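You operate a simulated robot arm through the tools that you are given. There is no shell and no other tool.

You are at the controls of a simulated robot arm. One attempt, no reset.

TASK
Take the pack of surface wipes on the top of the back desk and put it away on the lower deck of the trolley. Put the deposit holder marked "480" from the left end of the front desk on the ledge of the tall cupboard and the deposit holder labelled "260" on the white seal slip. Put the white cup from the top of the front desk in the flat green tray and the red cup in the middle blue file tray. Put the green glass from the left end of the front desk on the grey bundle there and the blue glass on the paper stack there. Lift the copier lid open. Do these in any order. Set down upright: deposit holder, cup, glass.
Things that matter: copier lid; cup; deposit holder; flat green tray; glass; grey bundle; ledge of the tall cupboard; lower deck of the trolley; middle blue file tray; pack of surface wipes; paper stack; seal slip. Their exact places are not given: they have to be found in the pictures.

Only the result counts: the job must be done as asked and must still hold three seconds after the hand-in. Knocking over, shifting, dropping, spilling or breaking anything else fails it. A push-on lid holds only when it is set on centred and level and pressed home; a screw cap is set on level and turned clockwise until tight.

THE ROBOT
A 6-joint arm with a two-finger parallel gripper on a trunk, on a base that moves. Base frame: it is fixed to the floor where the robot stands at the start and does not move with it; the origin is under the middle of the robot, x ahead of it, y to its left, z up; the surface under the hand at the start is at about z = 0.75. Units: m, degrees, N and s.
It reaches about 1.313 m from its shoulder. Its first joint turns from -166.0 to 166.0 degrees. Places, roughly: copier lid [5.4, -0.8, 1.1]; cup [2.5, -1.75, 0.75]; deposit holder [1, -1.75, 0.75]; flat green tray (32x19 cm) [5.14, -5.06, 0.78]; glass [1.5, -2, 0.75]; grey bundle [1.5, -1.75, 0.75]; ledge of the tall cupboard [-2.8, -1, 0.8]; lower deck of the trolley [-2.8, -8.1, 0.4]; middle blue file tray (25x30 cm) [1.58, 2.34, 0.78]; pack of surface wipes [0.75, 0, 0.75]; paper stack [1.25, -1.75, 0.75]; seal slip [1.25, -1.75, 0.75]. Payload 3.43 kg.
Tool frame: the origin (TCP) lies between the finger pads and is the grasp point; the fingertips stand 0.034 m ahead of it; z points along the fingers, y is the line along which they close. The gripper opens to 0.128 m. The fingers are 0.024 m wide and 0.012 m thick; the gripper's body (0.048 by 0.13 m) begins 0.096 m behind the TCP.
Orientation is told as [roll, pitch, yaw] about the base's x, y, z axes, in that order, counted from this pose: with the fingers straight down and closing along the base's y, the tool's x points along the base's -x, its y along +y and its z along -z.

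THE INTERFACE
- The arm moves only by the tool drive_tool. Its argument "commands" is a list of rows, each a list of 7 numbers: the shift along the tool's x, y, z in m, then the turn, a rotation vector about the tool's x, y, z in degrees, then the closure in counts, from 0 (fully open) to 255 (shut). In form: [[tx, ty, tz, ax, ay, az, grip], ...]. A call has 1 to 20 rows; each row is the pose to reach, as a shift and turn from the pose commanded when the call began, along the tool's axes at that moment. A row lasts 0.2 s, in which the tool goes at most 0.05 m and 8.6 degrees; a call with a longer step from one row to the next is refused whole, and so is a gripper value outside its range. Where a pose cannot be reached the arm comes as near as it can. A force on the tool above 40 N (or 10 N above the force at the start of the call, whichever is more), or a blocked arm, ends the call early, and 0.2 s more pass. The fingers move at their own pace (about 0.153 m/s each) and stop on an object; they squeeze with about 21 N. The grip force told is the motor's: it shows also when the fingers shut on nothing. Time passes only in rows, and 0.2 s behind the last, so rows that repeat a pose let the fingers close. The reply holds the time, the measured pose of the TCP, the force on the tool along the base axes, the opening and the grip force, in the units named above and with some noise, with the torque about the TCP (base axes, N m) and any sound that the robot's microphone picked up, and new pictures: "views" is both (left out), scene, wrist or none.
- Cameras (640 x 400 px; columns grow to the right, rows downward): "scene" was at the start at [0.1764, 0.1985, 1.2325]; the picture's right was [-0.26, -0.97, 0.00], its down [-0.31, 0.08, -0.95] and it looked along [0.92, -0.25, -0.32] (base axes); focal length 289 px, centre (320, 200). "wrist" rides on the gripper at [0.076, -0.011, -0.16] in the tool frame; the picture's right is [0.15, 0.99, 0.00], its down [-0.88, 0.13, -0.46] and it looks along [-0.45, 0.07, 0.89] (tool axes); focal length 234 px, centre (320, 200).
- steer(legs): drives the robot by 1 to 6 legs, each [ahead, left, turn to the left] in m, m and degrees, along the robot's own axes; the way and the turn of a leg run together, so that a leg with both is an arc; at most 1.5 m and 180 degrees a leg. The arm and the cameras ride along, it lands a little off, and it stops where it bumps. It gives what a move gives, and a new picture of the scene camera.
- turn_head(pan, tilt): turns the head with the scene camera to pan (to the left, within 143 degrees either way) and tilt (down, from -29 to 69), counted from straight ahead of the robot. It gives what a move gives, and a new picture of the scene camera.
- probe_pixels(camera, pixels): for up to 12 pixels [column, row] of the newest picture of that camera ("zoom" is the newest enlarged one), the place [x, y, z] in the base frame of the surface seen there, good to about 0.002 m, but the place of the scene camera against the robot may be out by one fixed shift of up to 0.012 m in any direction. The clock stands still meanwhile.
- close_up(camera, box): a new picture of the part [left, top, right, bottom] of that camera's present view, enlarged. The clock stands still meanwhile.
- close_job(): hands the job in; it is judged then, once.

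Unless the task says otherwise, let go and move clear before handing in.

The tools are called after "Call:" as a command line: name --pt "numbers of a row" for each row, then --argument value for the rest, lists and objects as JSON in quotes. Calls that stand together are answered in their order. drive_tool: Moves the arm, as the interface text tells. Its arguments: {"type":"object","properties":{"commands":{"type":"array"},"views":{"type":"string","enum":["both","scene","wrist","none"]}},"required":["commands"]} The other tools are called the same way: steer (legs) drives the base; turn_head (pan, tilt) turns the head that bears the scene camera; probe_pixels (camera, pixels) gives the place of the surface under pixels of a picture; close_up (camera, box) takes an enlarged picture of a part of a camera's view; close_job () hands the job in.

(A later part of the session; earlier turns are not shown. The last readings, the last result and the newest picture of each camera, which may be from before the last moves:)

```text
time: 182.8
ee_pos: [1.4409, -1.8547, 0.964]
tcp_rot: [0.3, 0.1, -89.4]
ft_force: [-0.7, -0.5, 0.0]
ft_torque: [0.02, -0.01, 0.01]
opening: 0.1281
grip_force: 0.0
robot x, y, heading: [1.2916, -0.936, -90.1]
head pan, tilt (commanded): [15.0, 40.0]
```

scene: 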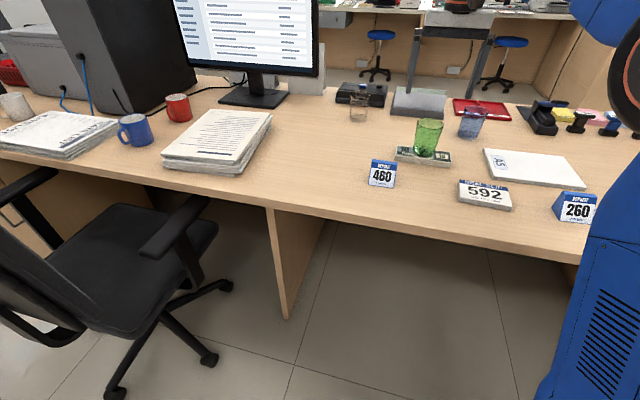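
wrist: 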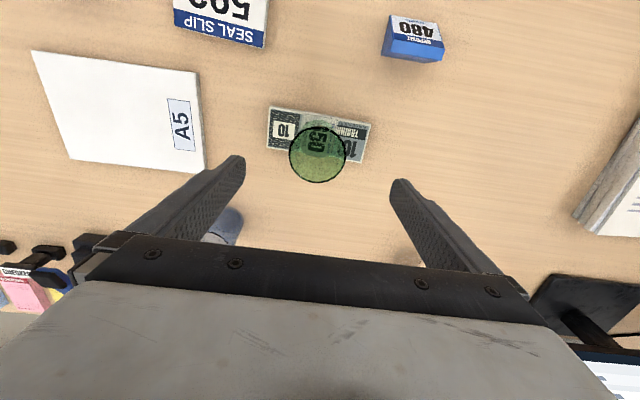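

The green glass stands on the bundle. Next I go above the blue glass, near (1.28, −2.03).

Call:
drive_tool --pt "-0.0347 -0.0316 0 0 0 0 0" --pt "-0.0694 -0.0631 0 0 0 0 0" --pt "-0.104 -0.0947 0 0 0 0 0" --pt "-0.1387 -0.1262 0 0 0 0 0" --pt "-0.1734 -0.1578 0 0 0 0 0"

Call:
close_up --camera "scene" --box '[380, 90, 540, 190]'

```text
time: 183.9
ee_pos: [1.2846, -2.0285, 0.9693]
tcp_rot: [0.2, -0.1, -89.3]
ft_force: [0.7, 1.6, 0.7]
ft_torque: [-0.06, 0.05, -0.01]
opening: 0.128
grip_force: 0.1
robot x, y, heading: [1.2882, -0.9323, -89.7]
head pan, tilt (commanded): [15.0, 40.0]
```

scene: 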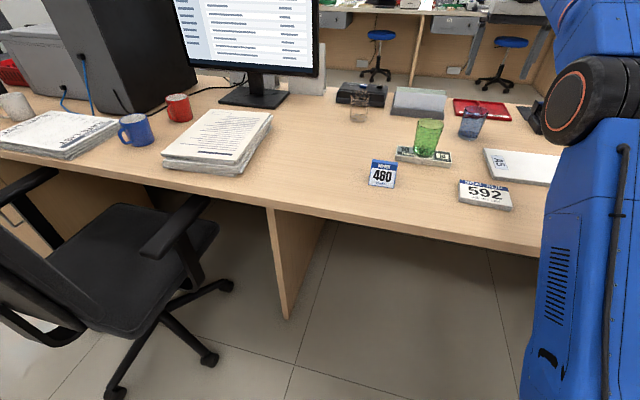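
wrist: 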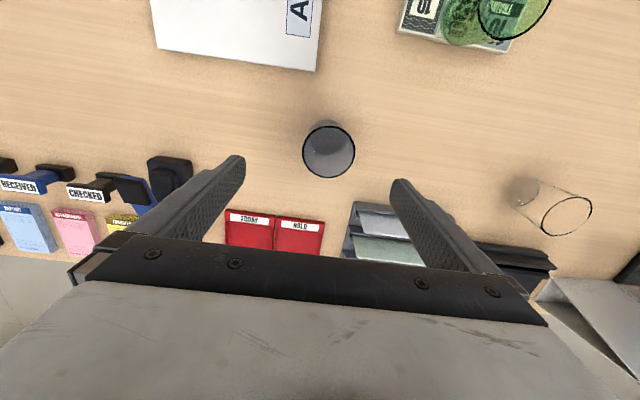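

```text
4.00 times, centred on (460, 140) of scene
```

zoom: 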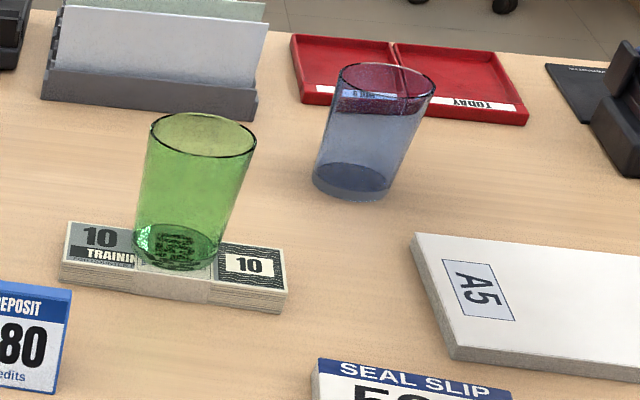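

The blue glass's rim is at (329,150) in the wrist picture. I'll probe the rim to fix the centre.

Call:
probe_pixels --camera "wrist" --pixels '[[303, 150], [354, 150], [329, 125], [329, 177], [305, 160], [352, 140], [153, 10], [157, 48], [316, 70], [322, 20], [318, 60], [160, 40]]'

```text
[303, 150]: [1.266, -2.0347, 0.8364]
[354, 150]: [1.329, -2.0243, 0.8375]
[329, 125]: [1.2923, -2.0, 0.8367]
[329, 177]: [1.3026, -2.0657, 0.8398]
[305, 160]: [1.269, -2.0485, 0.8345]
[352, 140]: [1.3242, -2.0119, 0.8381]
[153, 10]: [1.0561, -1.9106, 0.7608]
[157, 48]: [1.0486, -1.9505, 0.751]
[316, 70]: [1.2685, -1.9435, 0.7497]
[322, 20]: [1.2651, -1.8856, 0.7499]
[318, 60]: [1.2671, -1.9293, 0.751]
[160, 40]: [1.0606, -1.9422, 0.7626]
```

The blue glass's centre is (1.2975, −2.031). I'll lower over it.

Call:
drive_tool --pt "-0.0027 0.013 0.02 0 0 0 0" --pt "-0.0027 0.013 0.06 0 0 0 0" --pt "-0.0027 0.013 0.1 0 0 0 0" --pt "-0.0027 0.013 0.14 0 0 0 0" --pt "-0.0027 0.013 0.168 0 0 0 0"

```text
time: 185.2
ee_pos: [1.2986, -2.0321, 0.7994]
tcp_rot: [0.2, -0.1, -89.4]
ft_force: [0.0, 1.4, 0.3]
ft_torque: [0.0, -0.04, -0.02]
opening: 0.1278
grip_force: 0.1
robot x, y, heading: [1.2929, -0.9323, -89.8]
head pan, tilt (commanded): [15.0, 40.0]
```

scene: 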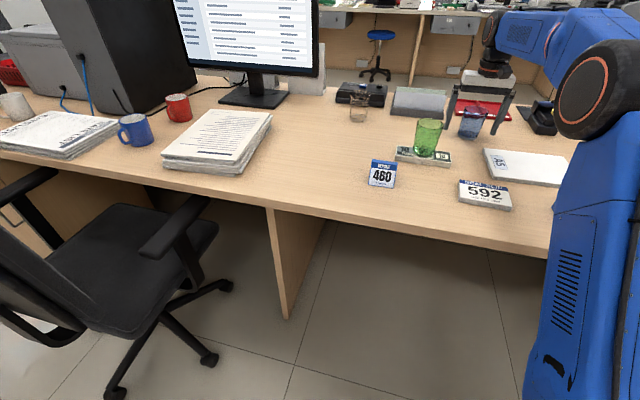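
wrist: 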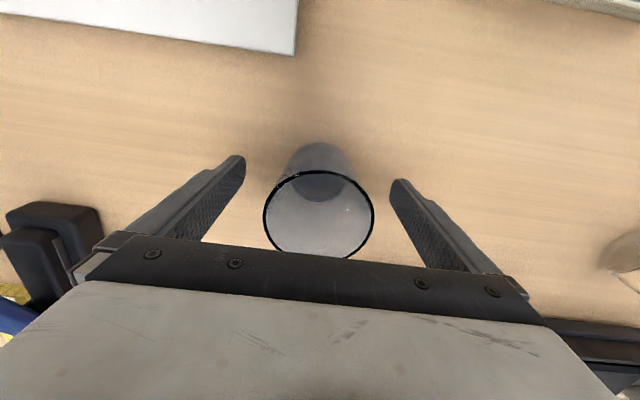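

Centred between the fingers; closing and lifting.

Call:
drive_tool --pt "0 0 0 0 0 0 100" --pt "0 0 0 0 0 0 255" --pt "0 0 0 0 0 0 255" --pt "0 0 0 0 0 0 255" --pt "0 0 -0.02 0 0 0 255" --pt "0 0 -0.06 0 0 0 255" --pt "0 0 -0.1 0 0 0 255"

```text
time: 186.8
ee_pos: [1.2971, -2.0322, 0.8993]
tcp_rot: [0.1, 0.1, -89.4]
ft_force: [0.4, 0.6, -2.4]
ft_torque: [0.03, -0.01, 0.0]
opening: 0.0652
grip_force: 21.2
robot x, y, heading: [1.2914, -0.9319, -89.8]
head pan, tilt (commanded): [15.0, 40.0]
```

scene: 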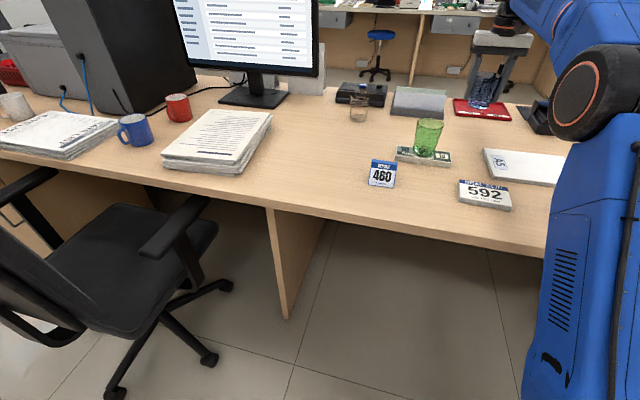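
wrist: 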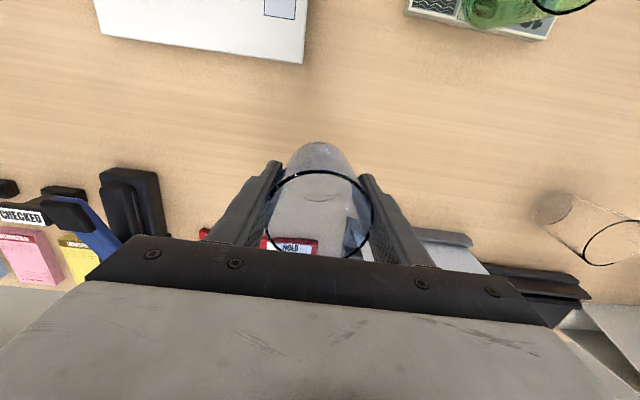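

Held (0.065). I'll carry the glass over the A5 stack's middle (1.16, −1.875) and lower to just above it.

Call:
drive_tool --pt "0.0316 -0.0271 0 0 0 0 255" --pt "0.0632 -0.0542 0 0 0 0 255" --pt "0.0948 -0.0812 0 0 0 0 255" --pt "0.1264 -0.1083 0 0 0 0 255" --pt "0.158 -0.1354 0 0 0 0 255" --pt "0.158 -0.1354 0.04 0 0 0 255" --pt "0.158 -0.1354 0.075 0 0 0 255" --pt "0.158 -0.1354 0.08 0 0 0 255"

```text
time: 188.6
ee_pos: [1.1583, -1.877, 0.8163]
tcp_rot: [0.2, 0.1, -89.4]
ft_force: [-0.1, -0.2, -1.5]
ft_torque: [-0.02, -0.02, -0.02]
opening: 0.0651
grip_force: 21.8
robot x, y, heading: [1.2882, -0.9287, -89.8]
head pan, tilt (commanded): [15.0, 40.0]
```

scene: 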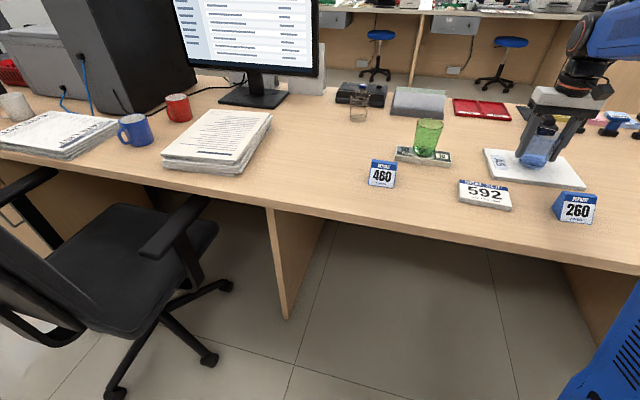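
wrist: 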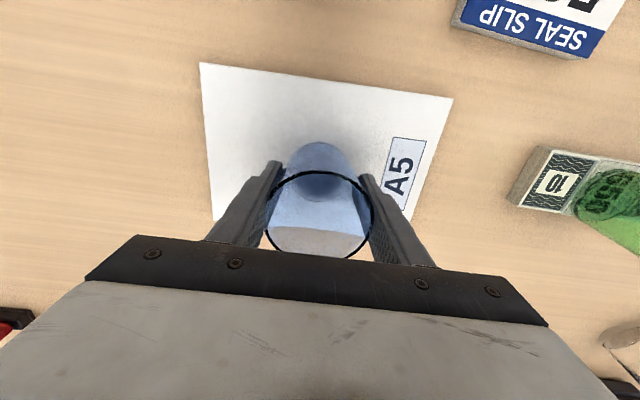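

Call:
drive_tool --pt "0 0 0.002 0 0 0 255" --pt "0 0 0.004 0 0 0 255" --pt "0 0 0.006 0 0 0 255" --views "none"

```text
time: 189.3
ee_pos: [1.1587, -1.8753, 0.8108]
tcp_rot: [0.2, 0.1, -89.4]
ft_force: [-0.4, 0.1, -1.4]
ft_torque: [-0.03, 0.0, 0.0]
opening: 0.0653
grip_force: 21.2
robot x, y, heading: [1.2903, -0.9346, -89.8]
head pan, tilt (commanded): [15.0, 40.0]
```

The weight is still carried (−1.4 N), so there is no firm contact yet; a few more millimetres.

Call:
drive_tool --pt "0 0 0.0015 0 0 0 255" --pt "0 0 0.003 0 0 0 255" --views "none"

```text
time: 189.9
ee_pos: [1.1604, -1.8758, 0.8089]
tcp_rot: [0.2, -0.1, -89.4]
ft_force: [-1.7, -2.5, 13.3]
ft_torque: [0.04, -0.16, 0.03]
opening: 0.0656
grip_force: 20.7
robot x, y, heading: [1.292, -0.9372, -89.7]
head pan, tilt (commanded): [15.0, 40.0]
```

Firm contact (13 N). I'll ease up 1 mm, release and rise.

Call:
drive_tool --pt "0 0 -0.0015 0 0 0 255" --pt "0 0 -0.0015 0 0 0 160" --pt "0 0 -0.0015 0 0 0 60" --pt "0 0 -0.0015 0 0 0 0" --pt "0 0 -0.0015 0 0 0 0" --pt "0 0 -0.03 0 0 0 0" --pt "0 0 -0.07 0 0 0 0" --pt "0 0 -0.11 0 0 0 0" --pt "0 0 -0.15 0 0 0 0"

```text
time: 191.9
ee_pos: [1.1576, -1.8764, 0.9578]
tcp_rot: [0.3, 0.0, -89.5]
ft_force: [0.5, 0.4, 0.4]
ft_torque: [0.02, 0.0, -0.01]
opening: 0.1279
grip_force: 0.1
robot x, y, heading: [1.2936, -0.9345, -89.9]
head pan, tilt (commanded): [15.0, 40.0]
```

scene: 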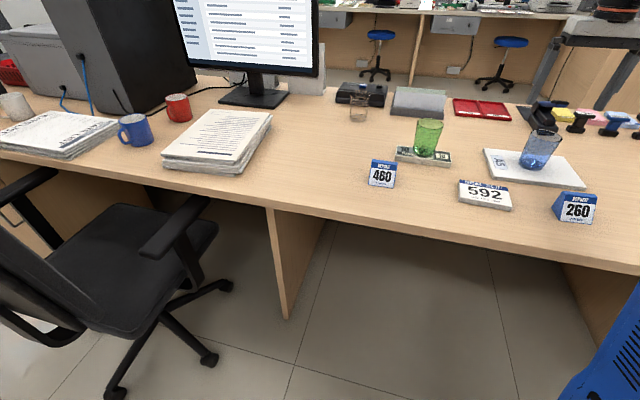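
wrist: 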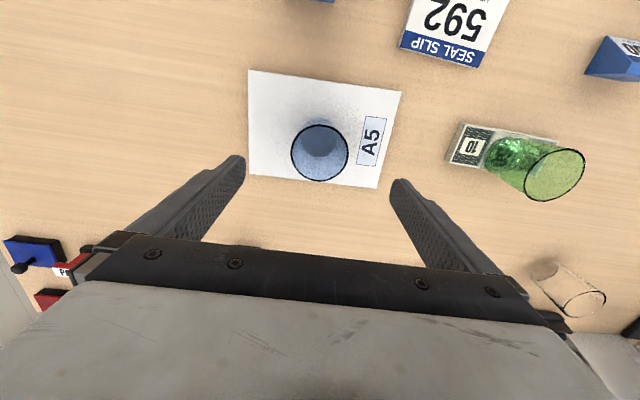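

The blue glass stands on the A5 stack. Next the 260 holder: I'll move above it, near (1.117, −1.69).

Call:
drive_tool --pt "0.0467 -0.0098 0 0 0 0 0" --pt "0.0933 -0.0195 0 0 0 0 0" --pt "0.14 -0.0293 0 0 0 0 0" --pt "0.1864 -0.039 0 0 0 0 0"

```text
time: 192.9
ee_pos: [1.1196, -1.6882, 0.9551]
tcp_rot: [0.4, 0.2, -89.3]
ft_force: [0.2, -0.1, 0.0]
ft_torque: [0.04, -0.01, 0.01]
opening: 0.128
grip_force: 0.0
robot x, y, heading: [1.2905, -0.9343, -89.9]
head pan, tilt (commanded): [15.0, 40.0]
```

scene: 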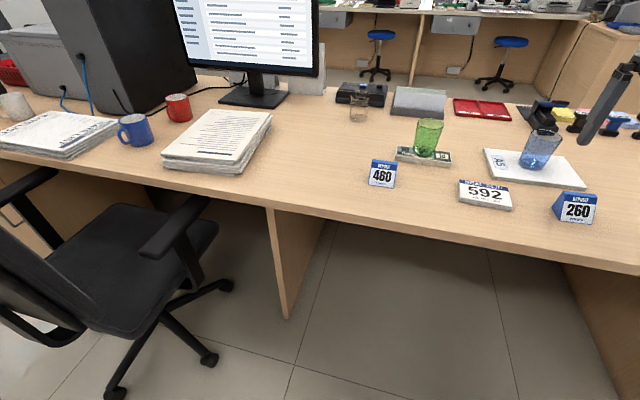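
wrist: 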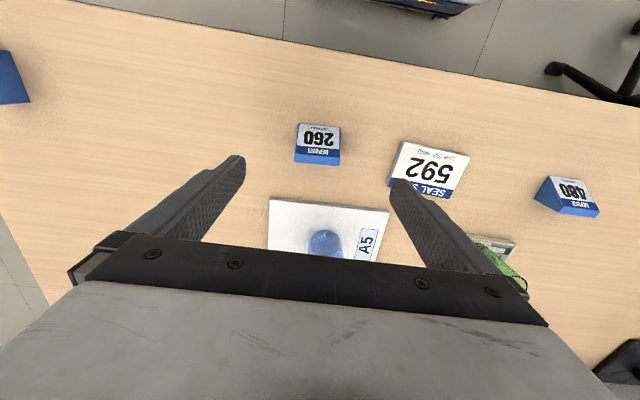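

Call:
close_up --camera "wrist" --box '[260, 100, 480, 237]'

Call:
probe_pixels --camera "wrist" --pixels '[[301, 125], [340, 128], [297, 152], [295, 161], [337, 164], [339, 155], [318, 140], [318, 158], [401, 142], [468, 156], [452, 196], [392, 186]]'

```text
2.91 times, centred on (370, 168) of wrist
```

zoom: 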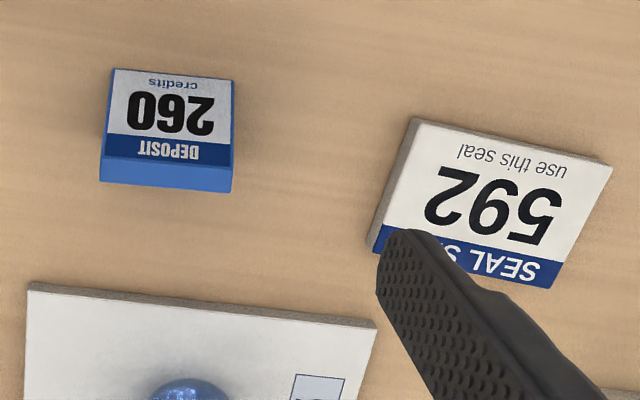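

```text
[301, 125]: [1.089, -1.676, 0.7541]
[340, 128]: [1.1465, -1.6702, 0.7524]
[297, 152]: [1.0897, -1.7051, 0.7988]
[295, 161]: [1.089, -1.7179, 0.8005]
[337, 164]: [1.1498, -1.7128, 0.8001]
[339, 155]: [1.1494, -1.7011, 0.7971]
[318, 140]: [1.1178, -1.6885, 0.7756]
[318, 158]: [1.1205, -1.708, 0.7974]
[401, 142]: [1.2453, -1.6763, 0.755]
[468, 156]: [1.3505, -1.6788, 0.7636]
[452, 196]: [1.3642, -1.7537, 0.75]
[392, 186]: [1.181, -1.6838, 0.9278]
```

The 260 holder spans x 1.088–1.149 with its top edge at y≈−1.71, z 0.80, yawed about +5°. I'll zoom with the scene camera to see its depth.

Call:
close_up --camera "scene" --box '[530, 170, 610, 220]'

Call:
close_up --camera "scene" --box '[535, 180, 615, 230]'

```text
8.00 times, centred on (570, 195) of scene
```

zoom: 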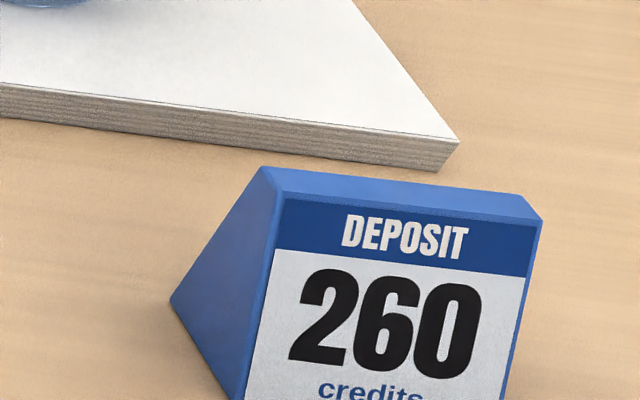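

```text
8.00 times, centred on (575, 205) of scene
```

zoom: 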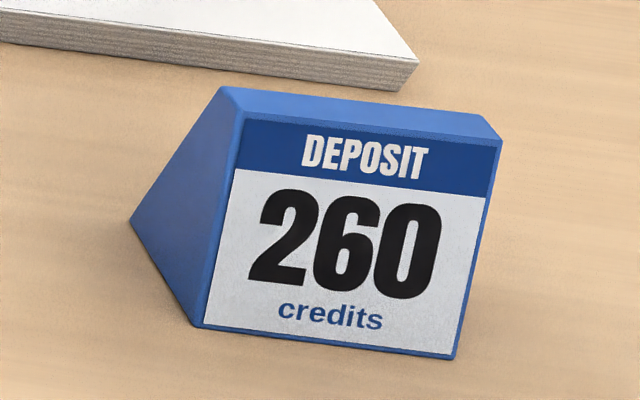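

Call:
probe_pixels --camera "zoom" --pixels '[[134, 222], [198, 322], [222, 90], [242, 110], [453, 357], [500, 140], [480, 116], [140, 220], [203, 318], [230, 95], [330, 355], [170, 250]]'

```text
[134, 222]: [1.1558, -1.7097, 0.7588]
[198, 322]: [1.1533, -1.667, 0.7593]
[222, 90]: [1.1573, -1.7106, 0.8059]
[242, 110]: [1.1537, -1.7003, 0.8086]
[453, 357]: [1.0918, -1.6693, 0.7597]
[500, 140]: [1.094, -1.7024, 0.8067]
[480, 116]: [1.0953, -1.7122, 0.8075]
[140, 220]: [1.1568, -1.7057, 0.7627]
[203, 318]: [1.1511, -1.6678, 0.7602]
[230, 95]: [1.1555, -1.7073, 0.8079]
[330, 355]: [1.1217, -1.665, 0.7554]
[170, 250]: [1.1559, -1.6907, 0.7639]
```

The holder's back is vertical (rear y≈−1.714, front −1.673), so its centre is at about (1.119, −1.694). I'll turn the tool 5°, and lower so the fingers straddle its sides.

Call:
drive_tool --pt "-0.012 -0.0005 0.03 0 0 -5 0" --pt "-0.012 -0.0005 0.075 0 0 -5 0" --pt "-0.012 -0.0005 0.12 0 0 -5 0" --pt "-0.012 -0.0005 0.15 0 0 -5 0" --pt "-0.012 -0.0005 0.162 0 0 -5 0"

```text
time: 194.2
ee_pos: [1.1186, -1.7008, 0.7944]
tcp_rot: [0.3, 0.0, -84.4]
ft_force: [-0.2, -0.6, -0.1]
ft_torque: [-0.03, 0.04, -0.01]
opening: 0.128
grip_force: 0.1
robot x, y, heading: [1.288, -0.9356, -89.9]
head pan, tilt (commanded): [15.0, 40.0]
```

scene: 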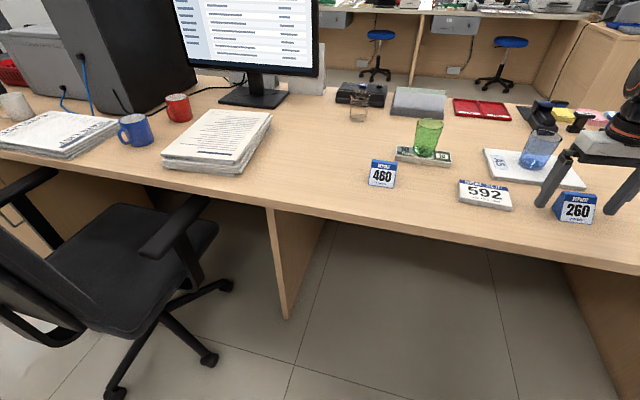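
wrist: 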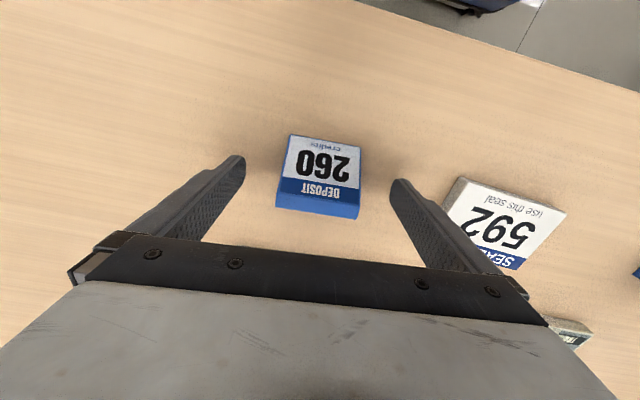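

The holder lies centred between the fingers. Closing and lifting.

Call:
drive_tool --pt "0 0 0.002 0 0 0 100" --pt "0 0 0.002 0 0 0 255" --pt "0 0 0.002 0 0 0 255" --pt "0 0 0.002 0 0 0 255" --pt "0 0 -0.02 0 0 0 255" --pt "0 0 -0.06 0 0 0 255"

```text
time: 195.6
ee_pos: [1.1181, -1.7029, 0.856]
tcp_rot: [0.2, 0.0, -84.5]
ft_force: [0.6, 0.5, -0.5]
ft_torque: [-0.03, 0.01, 0.01]
opening: 0.0637
grip_force: 20.7
robot x, y, heading: [1.2923, -0.9335, -89.7]
head pan, tilt (commanded): [15.0, 40.0]
```

scene: 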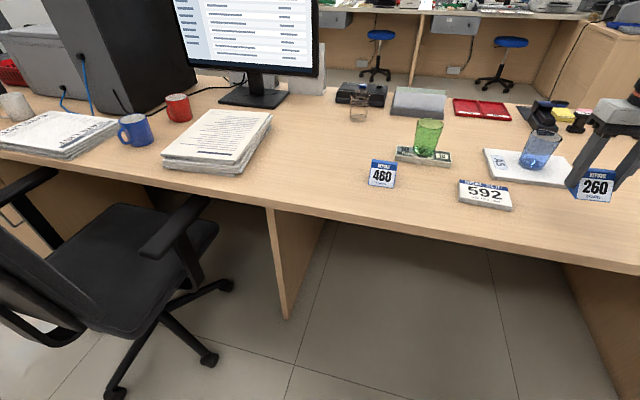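
wrist: 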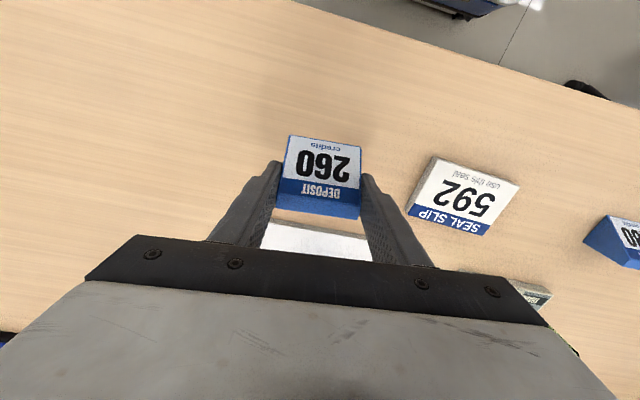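

Held (0.0637) and lifted. I'll probe the slip's corners for the placement.

Call:
probe_pixels --camera "wrist" --pixels '[[436, 160], [516, 186], [482, 233], [411, 204], [463, 196], [476, 172], [448, 219], [499, 210], [424, 181]]'

```text
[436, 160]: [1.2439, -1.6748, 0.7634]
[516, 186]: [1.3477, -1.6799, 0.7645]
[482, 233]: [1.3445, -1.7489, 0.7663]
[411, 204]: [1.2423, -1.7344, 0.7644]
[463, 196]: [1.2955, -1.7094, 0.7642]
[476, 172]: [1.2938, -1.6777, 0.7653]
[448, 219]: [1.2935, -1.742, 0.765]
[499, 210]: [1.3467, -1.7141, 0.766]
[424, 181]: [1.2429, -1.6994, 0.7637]
```

The slip's centre is (1.296, −1.712), top 0.765, yaw about −3°. I'll carry the holder there, turning it 8° clockwise to match, and stop just above.

Call:
drive_tool --pt "-0.0085 0.0438 0 0 0 2 255" --pt "-0.017 0.0876 0 0 0 4 255" --pt "-0.0256 0.1313 0 0 0 6 255" --pt "-0.0341 0.1751 0 0 0 8 255" --pt "-0.0341 0.1751 0.025 0 0 8 255" --pt "-0.0341 0.1751 0.04 0 0 8 255" --pt "-0.0341 0.1751 0.04 0 0 8 255"

```text
time: 197.2
ee_pos: [1.2968, -1.7196, 0.8167]
tcp_rot: [0.2, 0.0, -92.4]
ft_force: [0.5, 0.2, -1.2]
ft_torque: [0.01, 0.0, 0.02]
opening: 0.0636
grip_force: 21.7
robot x, y, heading: [1.2916, -0.9348, -89.7]
head pan, tilt (commanded): [15.0, 40.0]
```

scene: 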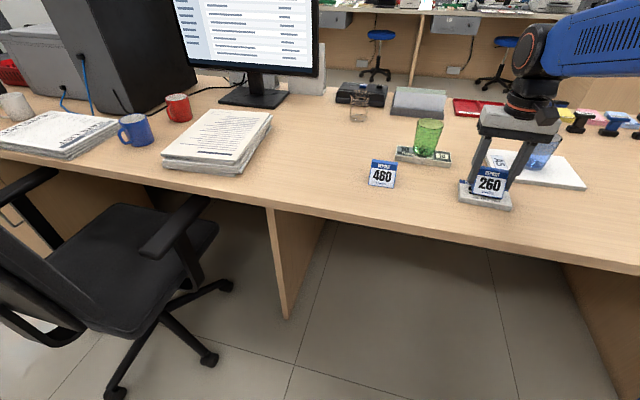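
wrist: 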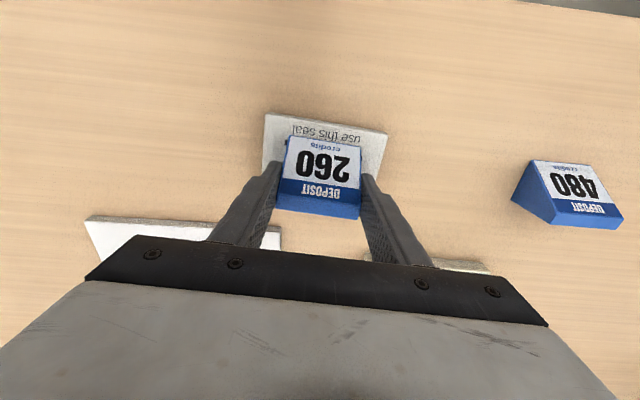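

The holder is centred over the slip. I'll lower the last centimetre in small steps.

Call:
drive_tool --pt "0 0 0.004 0 0 0 255" --pt "0 0 0.007 0 0 0 255" --pt "0 0 0.0085 0 0 0 255" --views "none"

```text
time: 197.9
ee_pos: [1.2954, -1.7197, 0.8105]
tcp_rot: [0.3, -0.3, -92.4]
ft_force: [0.2, -1.0, 21.5]
ft_torque: [0.15, -0.2, -0.08]
opening: 0.0637
grip_force: 21.2
robot x, y, heading: [1.2901, -0.9316, -89.9]
head pan, tilt (commanded): [15.0, 40.0]
```

Contact (21 N). I'll ease up 2 mm, release and rise.

Call:
drive_tool --pt "0 0 -0.002 0 0 0 255" --pt "0 0 -0.002 0 0 0 160" --pt "0 0 -0.002 0 0 0 60" --pt "0 0 -0.002 0 0 0 0" --pt "0 0 -0.002 0 0 0 0" --pt "0 0 -0.03 0 0 0 0" --pt "0 0 -0.07 0 0 0 0" --pt "0 0 -0.11 0 0 0 0" --pt "0 0 -0.15 0 0 0 0"

Call:
close_up --camera "scene" --box '[380, 100, 600, 237]'

```text
time: 199.9
ee_pos: [1.2948, -1.7207, 0.9594]
tcp_rot: [0.2, 0.0, -92.4]
ft_force: [0.2, -0.8, 0.1]
ft_torque: [0.03, -0.01, 0.0]
opening: 0.1281
grip_force: 0.1
robot x, y, heading: [1.2906, -0.9313, -89.8]
head pan, tilt (commanded): [15.0, 40.0]
```

scene: 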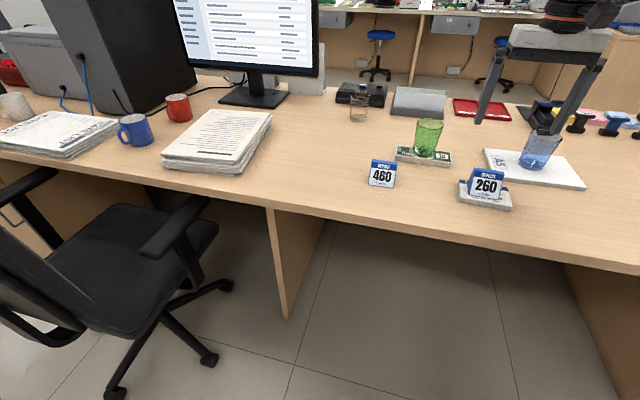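
wrist: 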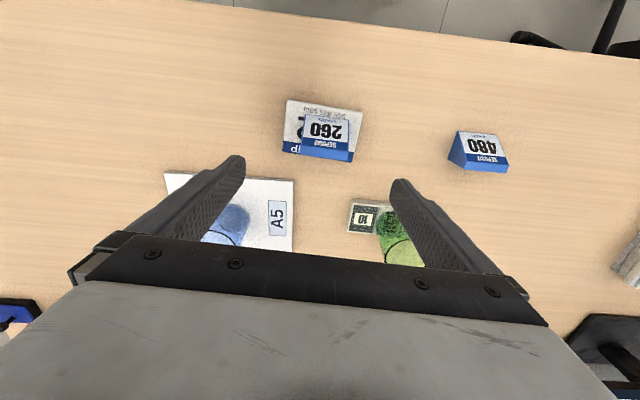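

```text
2.91 times, centred on (490, 168) of scene
```

zoom: 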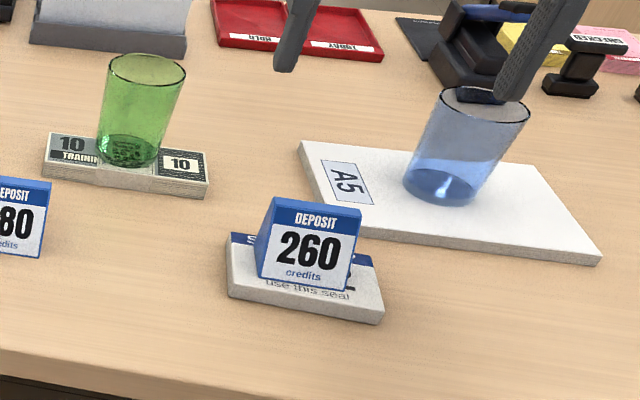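

Three placements done: 260 stands on the slip, the green glass on the bundle and the blue glass on the stack. Next, I'll move above the 480 holder.

Call:
drive_tool --pt "0.0032 0.0485 0 0 0 0 0" --pt "0.0065 0.097 0 0 0 0 0" --pt "0.0097 0.1455 0 0 0 0 0" --pt "0.013 0.194 0 0 0 0 0" --pt "0.0162 0.2425 0 0 0 -2.4 0"

Call:
close_up --camera "wrist" --box '[260, 90, 400, 178]'

```text
time: 201.2
ee_pos: [1.5367, -1.7116, 0.96]
tcp_rot: [0.3, -0.1, -90.0]
ft_force: [0.4, -0.9, -0.1]
ft_torque: [-0.01, -0.07, -0.03]
opening: 0.128
grip_force: 0.0
robot x, y, heading: [1.2877, -0.9328, -89.8]
head pan, tilt (commanded): [15.0, 40.0]
```

scene: 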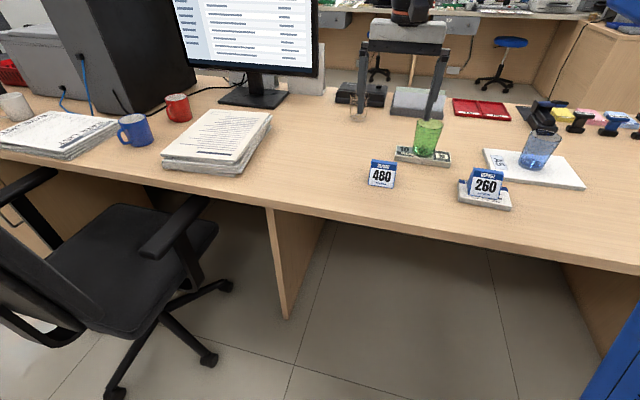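
wrist: 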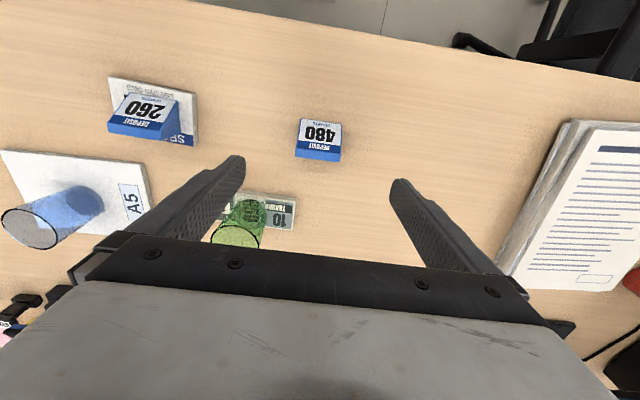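

```text
4.55 times, centred on (330, 134) of wrist
```

zoom: 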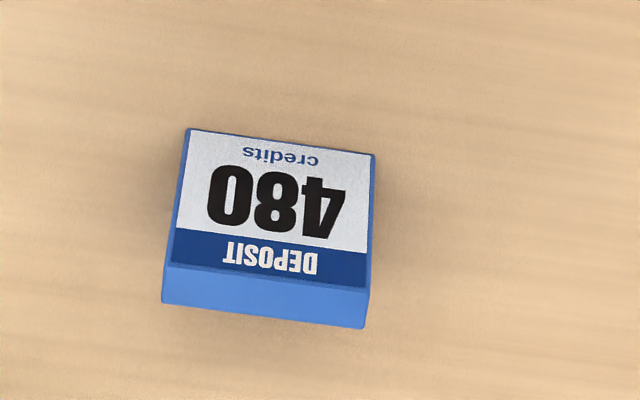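

Call:
probe_pixels --camera "zoom" --pixels '[[190, 132], [372, 158], [168, 262], [368, 284], [164, 296], [362, 324], [265, 200], [262, 290]]'

```text
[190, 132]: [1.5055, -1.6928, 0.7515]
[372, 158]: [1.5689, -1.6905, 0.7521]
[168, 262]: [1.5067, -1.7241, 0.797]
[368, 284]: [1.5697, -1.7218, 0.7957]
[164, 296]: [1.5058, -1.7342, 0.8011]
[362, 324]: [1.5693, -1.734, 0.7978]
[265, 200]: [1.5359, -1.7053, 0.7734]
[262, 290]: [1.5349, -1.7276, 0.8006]
```

The 480 holder: x 1.5055–1.5693, front −1.6915, rear −1.735, yaw +1.5°. I'll lower onto it and grip.

Call:
drive_tool --pt "-0.0074 0.0008 0.03 0 0 -1.5 0" --pt "-0.0074 0.0008 0.075 0 0 -1.5 0" --pt "-0.0074 0.0008 0.12 0 0 -1.5 0" --pt "-0.0074 0.0008 0.15 0 0 -1.5 0" --pt "-0.0074 0.0008 0.167 0 0 -1.5 0" --pt "-0.0074 0.0008 0.167 0 0 -1.5 0"

```text
time: 202.6
ee_pos: [1.5391, -1.7196, 0.7936]
tcp_rot: [0.2, 0.0, -88.5]
ft_force: [-1.0, -0.3, -0.4]
ft_torque: [0.01, 0.01, 0.01]
opening: 0.1281
grip_force: 0.0
robot x, y, heading: [1.2913, -0.9319, -89.7]
head pan, tilt (commanded): [15.0, 40.0]
```

scene: 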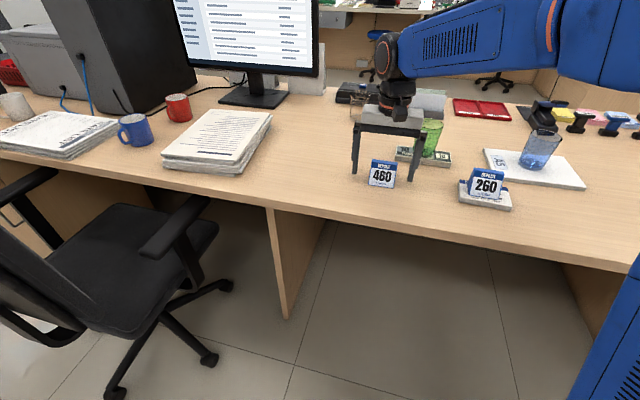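
wrist: 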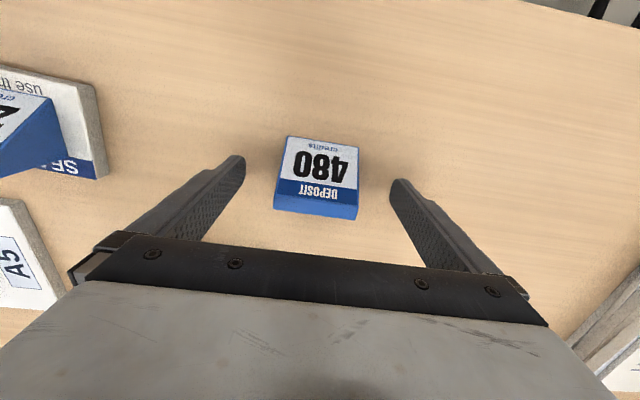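

Centred. Closing and lifting high for travel.

Call:
drive_tool --pt "0 0 0 0 0 0 100" --pt "0 0 0 0 0 0 255" --pt "0 0 0 0 0 0 255" --pt "0 0 0 0 0 0 255" --pt "0 0 -0.02 0 0 0 255" --pt "0 0 -0.06 0 0 0 255" --pt "0 0 -0.11 0 0 0 255" --pt "0 0 -0.16 0 0 0 255" --pt "0 0 -0.21 0 0 0 255" --pt "0 0 -0.26 0 0 0 255"

```text
time: 204.8
ee_pos: [1.5401, -1.7199, 1.0541]
tcp_rot: [0.2, 0.0, -88.4]
ft_force: [0.6, 0.3, -0.5]
ft_torque: [0.0, 0.03, 0.0]
opening: 0.0633
grip_force: 21.0
robot x, y, heading: [1.29, -0.9337, -89.8]
head pan, tilt (commanded): [15.0, 40.0]
```

scene: 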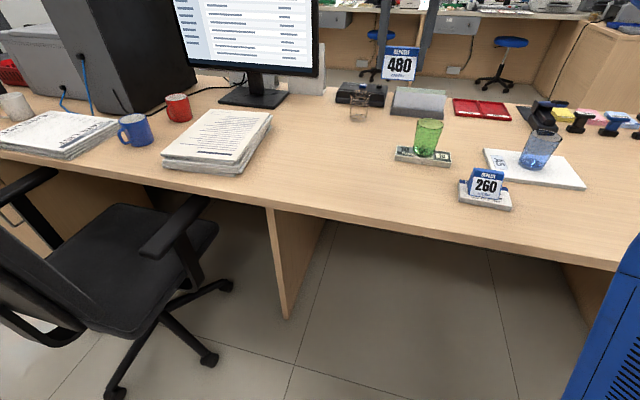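
wrist: 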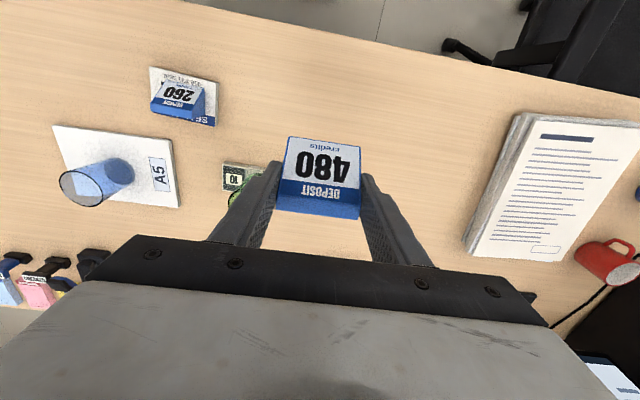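

The 480 holder is held (0.0633). I'll pull the arm in to the middle and then drive to the tall cupboard.

Call:
drive_tool --pt "0.022 -0.04 0 0 0 0 255" --pt "0.043 -0.08 0 0 0 0 255" --pt "0.065 -0.12 0 0 0 0 255" --pt "0.087 -0.16 0 0 0 0 255" --pt "0.108 -0.2 0 0 0 0 255" --pt "0.13 -0.24 0 0 0 0 255" --views "none"

Call:
steer --legs '[[0, -1.3, 0], [0.25, -0.7, 0], [0, 0, -90]]'

Call:
turn_head --pan 5 --tilt 20

```text
time: 206.2
ee_pos: [1.2948, -1.5979, 1.0499]
tcp_rot: [0.1, 0.0, -88.3]
ft_force: [-0.6, -0.9, -1.2]
ft_torque: [0.08, 0.0, -0.01]
opening: 0.0635
grip_force: 20.8
robot x, y, heading: [1.2912, -0.9301, -89.8]
head pan, tilt (commanded): [15.0, 40.0]
```

```text
time: 220.2
ee_pos: [-1.3755, -1.1326, 1.0488]
tcp_rot: [0.1, 0.0, 178.3]
ft_force: [-0.4, -0.4, -0.8]
ft_torque: [-0.03, -0.01, 0.0]
opening: 0.0632
grip_force: 21.2
robot x, y, heading: [-0.7118, -1.1651, 177.3]
head pan, tilt (commanded): [15.0, 40.0]
```

scene: 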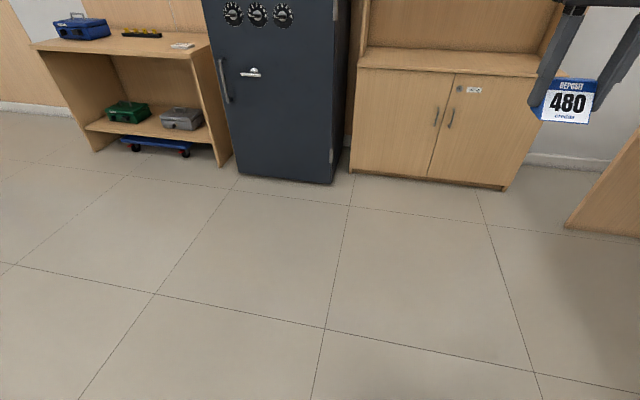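

```text
time: 221.0
ee_pos: [-1.3754, -1.1323, 1.0502]
tcp_rot: [0.2, 0.0, 178.4]
ft_force: [-0.9, 0.6, -1.0]
ft_torque: [-0.04, -0.02, -0.02]
opening: 0.0631
grip_force: 20.6
robot x, y, heading: [-0.7133, -1.1663, 176.8]
head pan, tilt (commanded): [5.0, 20.0]
```

scene: 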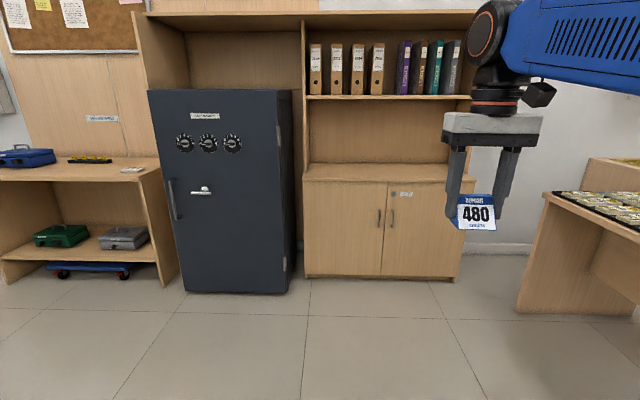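

The cupboard is straight ahead with its ledge at (385,173). I'll probe the ledge, hutch sides and shelf above.

Call:
probe_pixels --camera "scene" --pixels '[[385, 170], [385, 178], [310, 166], [440, 166], [385, 164], [385, 98], [385, 120], [303, 150], [470, 120], [330, 178], [460, 178], [545, 195]]'

Call:
close_up --camera "scene" --box '[290, 80, 490, 205]'

```text
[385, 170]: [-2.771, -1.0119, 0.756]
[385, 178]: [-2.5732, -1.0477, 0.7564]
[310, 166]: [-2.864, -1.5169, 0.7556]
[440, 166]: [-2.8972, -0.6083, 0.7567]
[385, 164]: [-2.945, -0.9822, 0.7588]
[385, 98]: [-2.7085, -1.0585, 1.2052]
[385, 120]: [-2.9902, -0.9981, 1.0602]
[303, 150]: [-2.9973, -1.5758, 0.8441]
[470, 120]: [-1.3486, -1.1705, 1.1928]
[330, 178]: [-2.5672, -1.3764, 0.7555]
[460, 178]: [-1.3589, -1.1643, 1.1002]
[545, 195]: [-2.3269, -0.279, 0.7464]
```

```text
3.20 times, centred on (390, 142) of scene
```

zoom: 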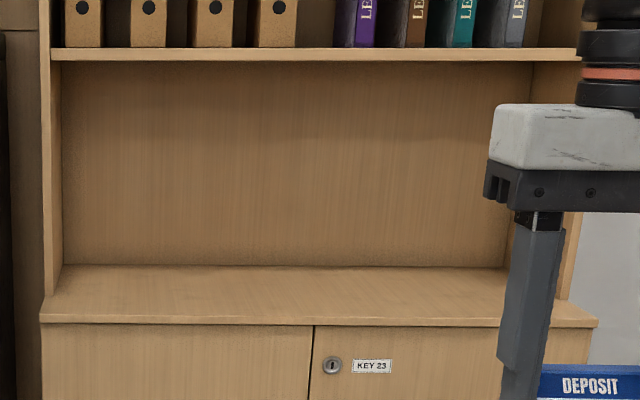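

The ledge runs x −2.99…−2.565 with the upper shelf's front edge at x≈−2.71, z≈1.2. I'll drive up to about x −1.91 with the hand still high and short of the shelf.

Call:
steer --legs '[[1.15, 0.0, 3]]'

```text
time: 226.9
ee_pos: [-2.5341, -1.1175, 1.0503]
tcp_rot: [0.2, 0.0, -179.7]
ft_force: [0.0, -0.1, -0.9]
ft_torque: [0.01, -0.01, -0.01]
opening: 0.0635
grip_force: 21.3
robot x, y, heading: [-1.8687, -1.1246, 179.2]
head pan, tilt (commanded): [5.0, 20.0]
```

scene: 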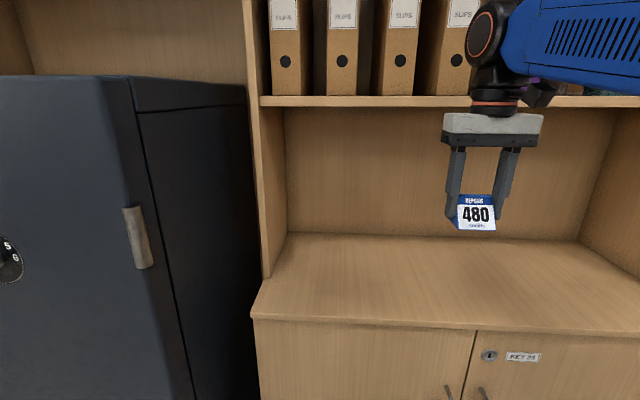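

The hand is 17 cm short of the shelf edge. I'll lower to just above ledge height first, then move in.

Call:
drive_tool --pt "0 0 0.045 0 0 0 255" --pt "0 0 0.09 0 0 0 255" --pt "0 0 0.135 0 0 0 255" --pt "0 0 0.18 0 0 0 255" --pt "0 0 0.215 0 0 0 255" --pt "0 0 0.215 0 0 0 255"

```text
time: 228.3
ee_pos: [-2.535, -1.1177, 0.8335]
tcp_rot: [0.2, 0.0, -179.6]
ft_force: [1.0, 0.9, -0.8]
ft_torque: [-0.02, 0.0, -0.01]
opening: 0.0634
grip_force: 21.2
robot x, y, heading: [-1.8704, -1.1262, 179.1]
head pan, tilt (commanded): [5.0, 20.0]
```

scene: 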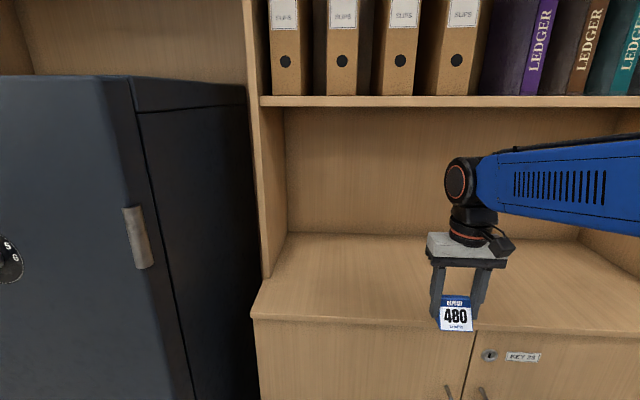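
wrist: 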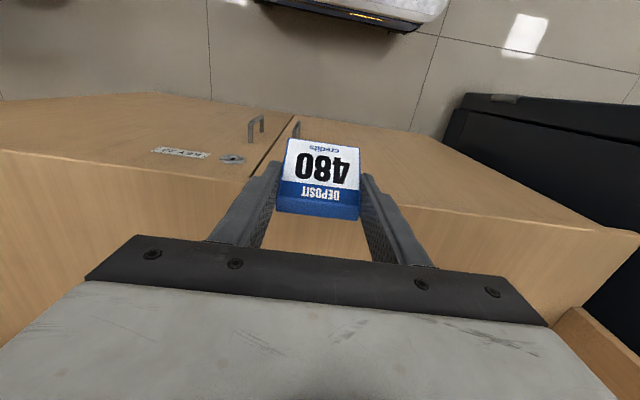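

I'll probe the wrist's top to confirm it passes below the shelf, then move in.

Call:
probe_pixels --camera "scene" --pixels '[[465, 158], [500, 155], [560, 143], [620, 135], [440, 102], [440, 106]]'

```text
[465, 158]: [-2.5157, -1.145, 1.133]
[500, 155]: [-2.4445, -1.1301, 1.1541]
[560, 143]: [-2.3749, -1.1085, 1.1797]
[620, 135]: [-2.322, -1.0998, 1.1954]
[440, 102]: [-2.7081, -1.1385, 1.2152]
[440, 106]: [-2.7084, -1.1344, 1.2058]
```

The wrist's top is at 1.133 versus the shelf's underside at about 1.20, so there's 7 cm clearance. Moving in 0.165 m, then lowering.

Call:
drive_tool --pt "-0.04 0 0 0 0 0 255" --pt "-0.08 0 0 0 0 0 255" --pt "-0.12 0 0 0 0 0 255" --pt "-0.165 0 0 0 0 0 255" --pt "-0.165 0 0.02 0 0 0 255" --pt "-0.165 0 0.032 0 0 0 255" --pt "-0.165 0 0.034 0 0 0 255"

```text
time: 229.9
ee_pos: [-2.6999, -1.1189, 0.8003]
tcp_rot: [0.2, 0.0, -179.6]
ft_force: [-0.3, -0.4, -0.1]
ft_torque: [0.0, 0.0, -0.02]
opening: 0.0631
grip_force: 21.5
robot x, y, heading: [-1.869, -1.1255, 179.0]
head pan, tilt (commanded): [5.0, 20.0]
```

scene: 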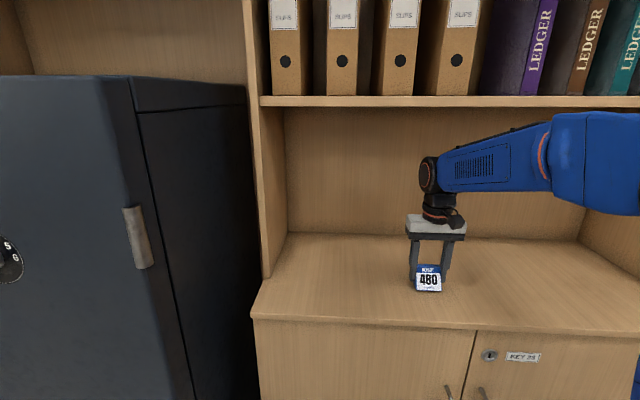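
wrist: 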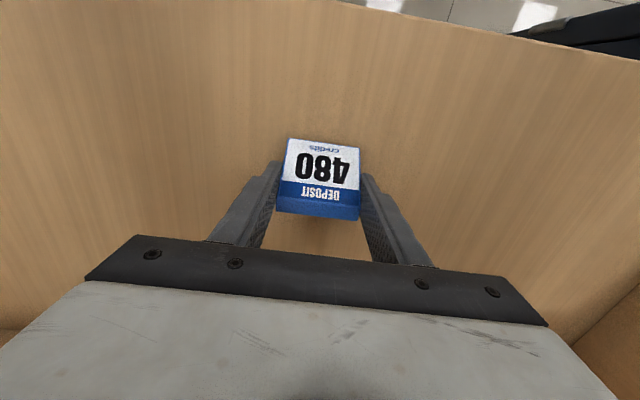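

Call:
drive_tool --pt "0 0 0.003 0 0 0 255" --pt "0 0 0.005 0 0 0 255" --views "none"

```text
time: 230.5
ee_pos: [-2.7002, -1.1188, 0.7966]
tcp_rot: [0.2, 0.1, -179.6]
ft_force: [-0.5, 0.0, -1.9]
ft_torque: [0.0, -0.02, 0.02]
opening: 0.0633
grip_force: 21.2
robot x, y, heading: [-1.8728, -1.123, 179.1]
head pan, tilt (commanded): [5.0, 20.0]
```

Call:
drive_tool --pt "0 0 0.0015 0 0 0 255" --pt "0 0 0.003 0 0 0 255" --views "none"

```text
time: 231.1
ee_pos: [-2.6996, -1.1188, 0.7939]
tcp_rot: [0.2, 0.0, -179.6]
ft_force: [-0.4, 1.8, 9.6]
ft_torque: [-0.25, -0.15, -0.01]
opening: 0.0634
grip_force: 21.2
robot x, y, heading: [-1.87, -1.125, 179.0]
head pan, tilt (commanded): [5.0, 20.0]
```

Contact (10 N). Releasing, rising a little under the shelf, then withdrawing.

Call:
drive_tool --pt "0 0 -0.001 0 0 0 160" --pt "0 0 -0.001 0 0 0 60" --pt "0 0 -0.001 0 0 0 0" --pt "0 0 -0.001 0 0 0 0" --pt "0 0 -0.03 0 0 0 0" --pt "0 0 -0.06 0 0 0 0" --pt "0.04 0 -0.06 0 0 0 0" --pt "0.08 0 -0.06 0 0 0 0" --pt "0.12 0 -0.06 0 0 0 0" --pt "0.16 0 -0.06 0 0 0 0" --pt "0.2 0 -0.09 0 0 0 0" --pt "0.2 0 -0.13 0 0 0 0" --pt "0.2 0 -0.17 0 0 0 0" --pt "0.2 0 -0.21 0 0 0 0" --pt "0.2 0 -0.25 0 0 0 0"

Call:
close_up --camera "scene" --box '[340, 210, 500, 310]'

```text
time: 234.3
ee_pos: [-2.4972, -1.1152, 1.0449]
tcp_rot: [0.1, 0.0, -179.7]
ft_force: [0.1, 0.3, 0.3]
ft_torque: [0.0, -0.03, 0.04]
opening: 0.1278
grip_force: 0.2
robot x, y, heading: [-1.8695, -1.125, 179.1]
head pan, tilt (commanded): [5.0, 20.0]
```

scene: 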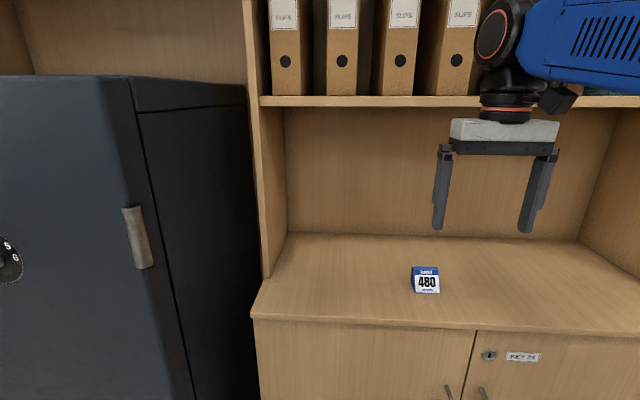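
wrist: 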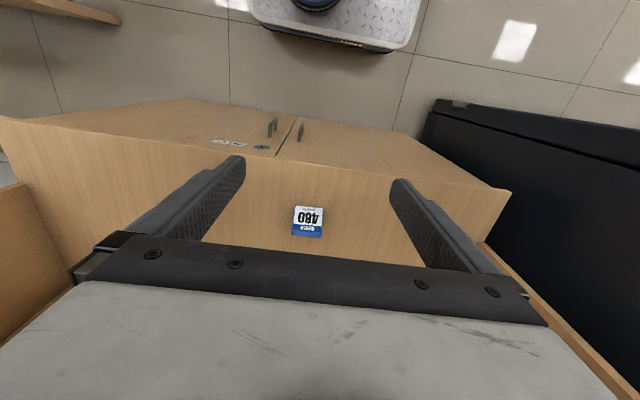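

```text
4.00 times, centred on (420, 260) of scene
```

zoom: 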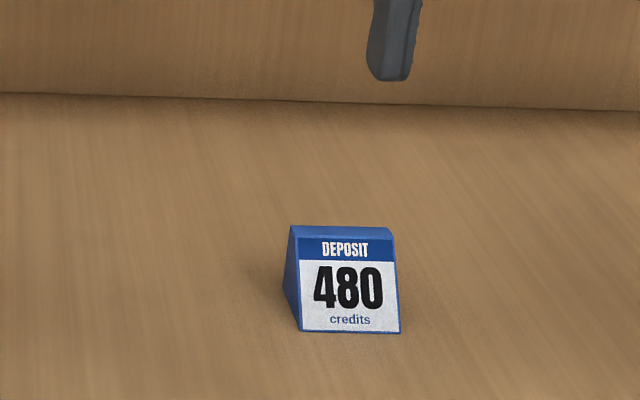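

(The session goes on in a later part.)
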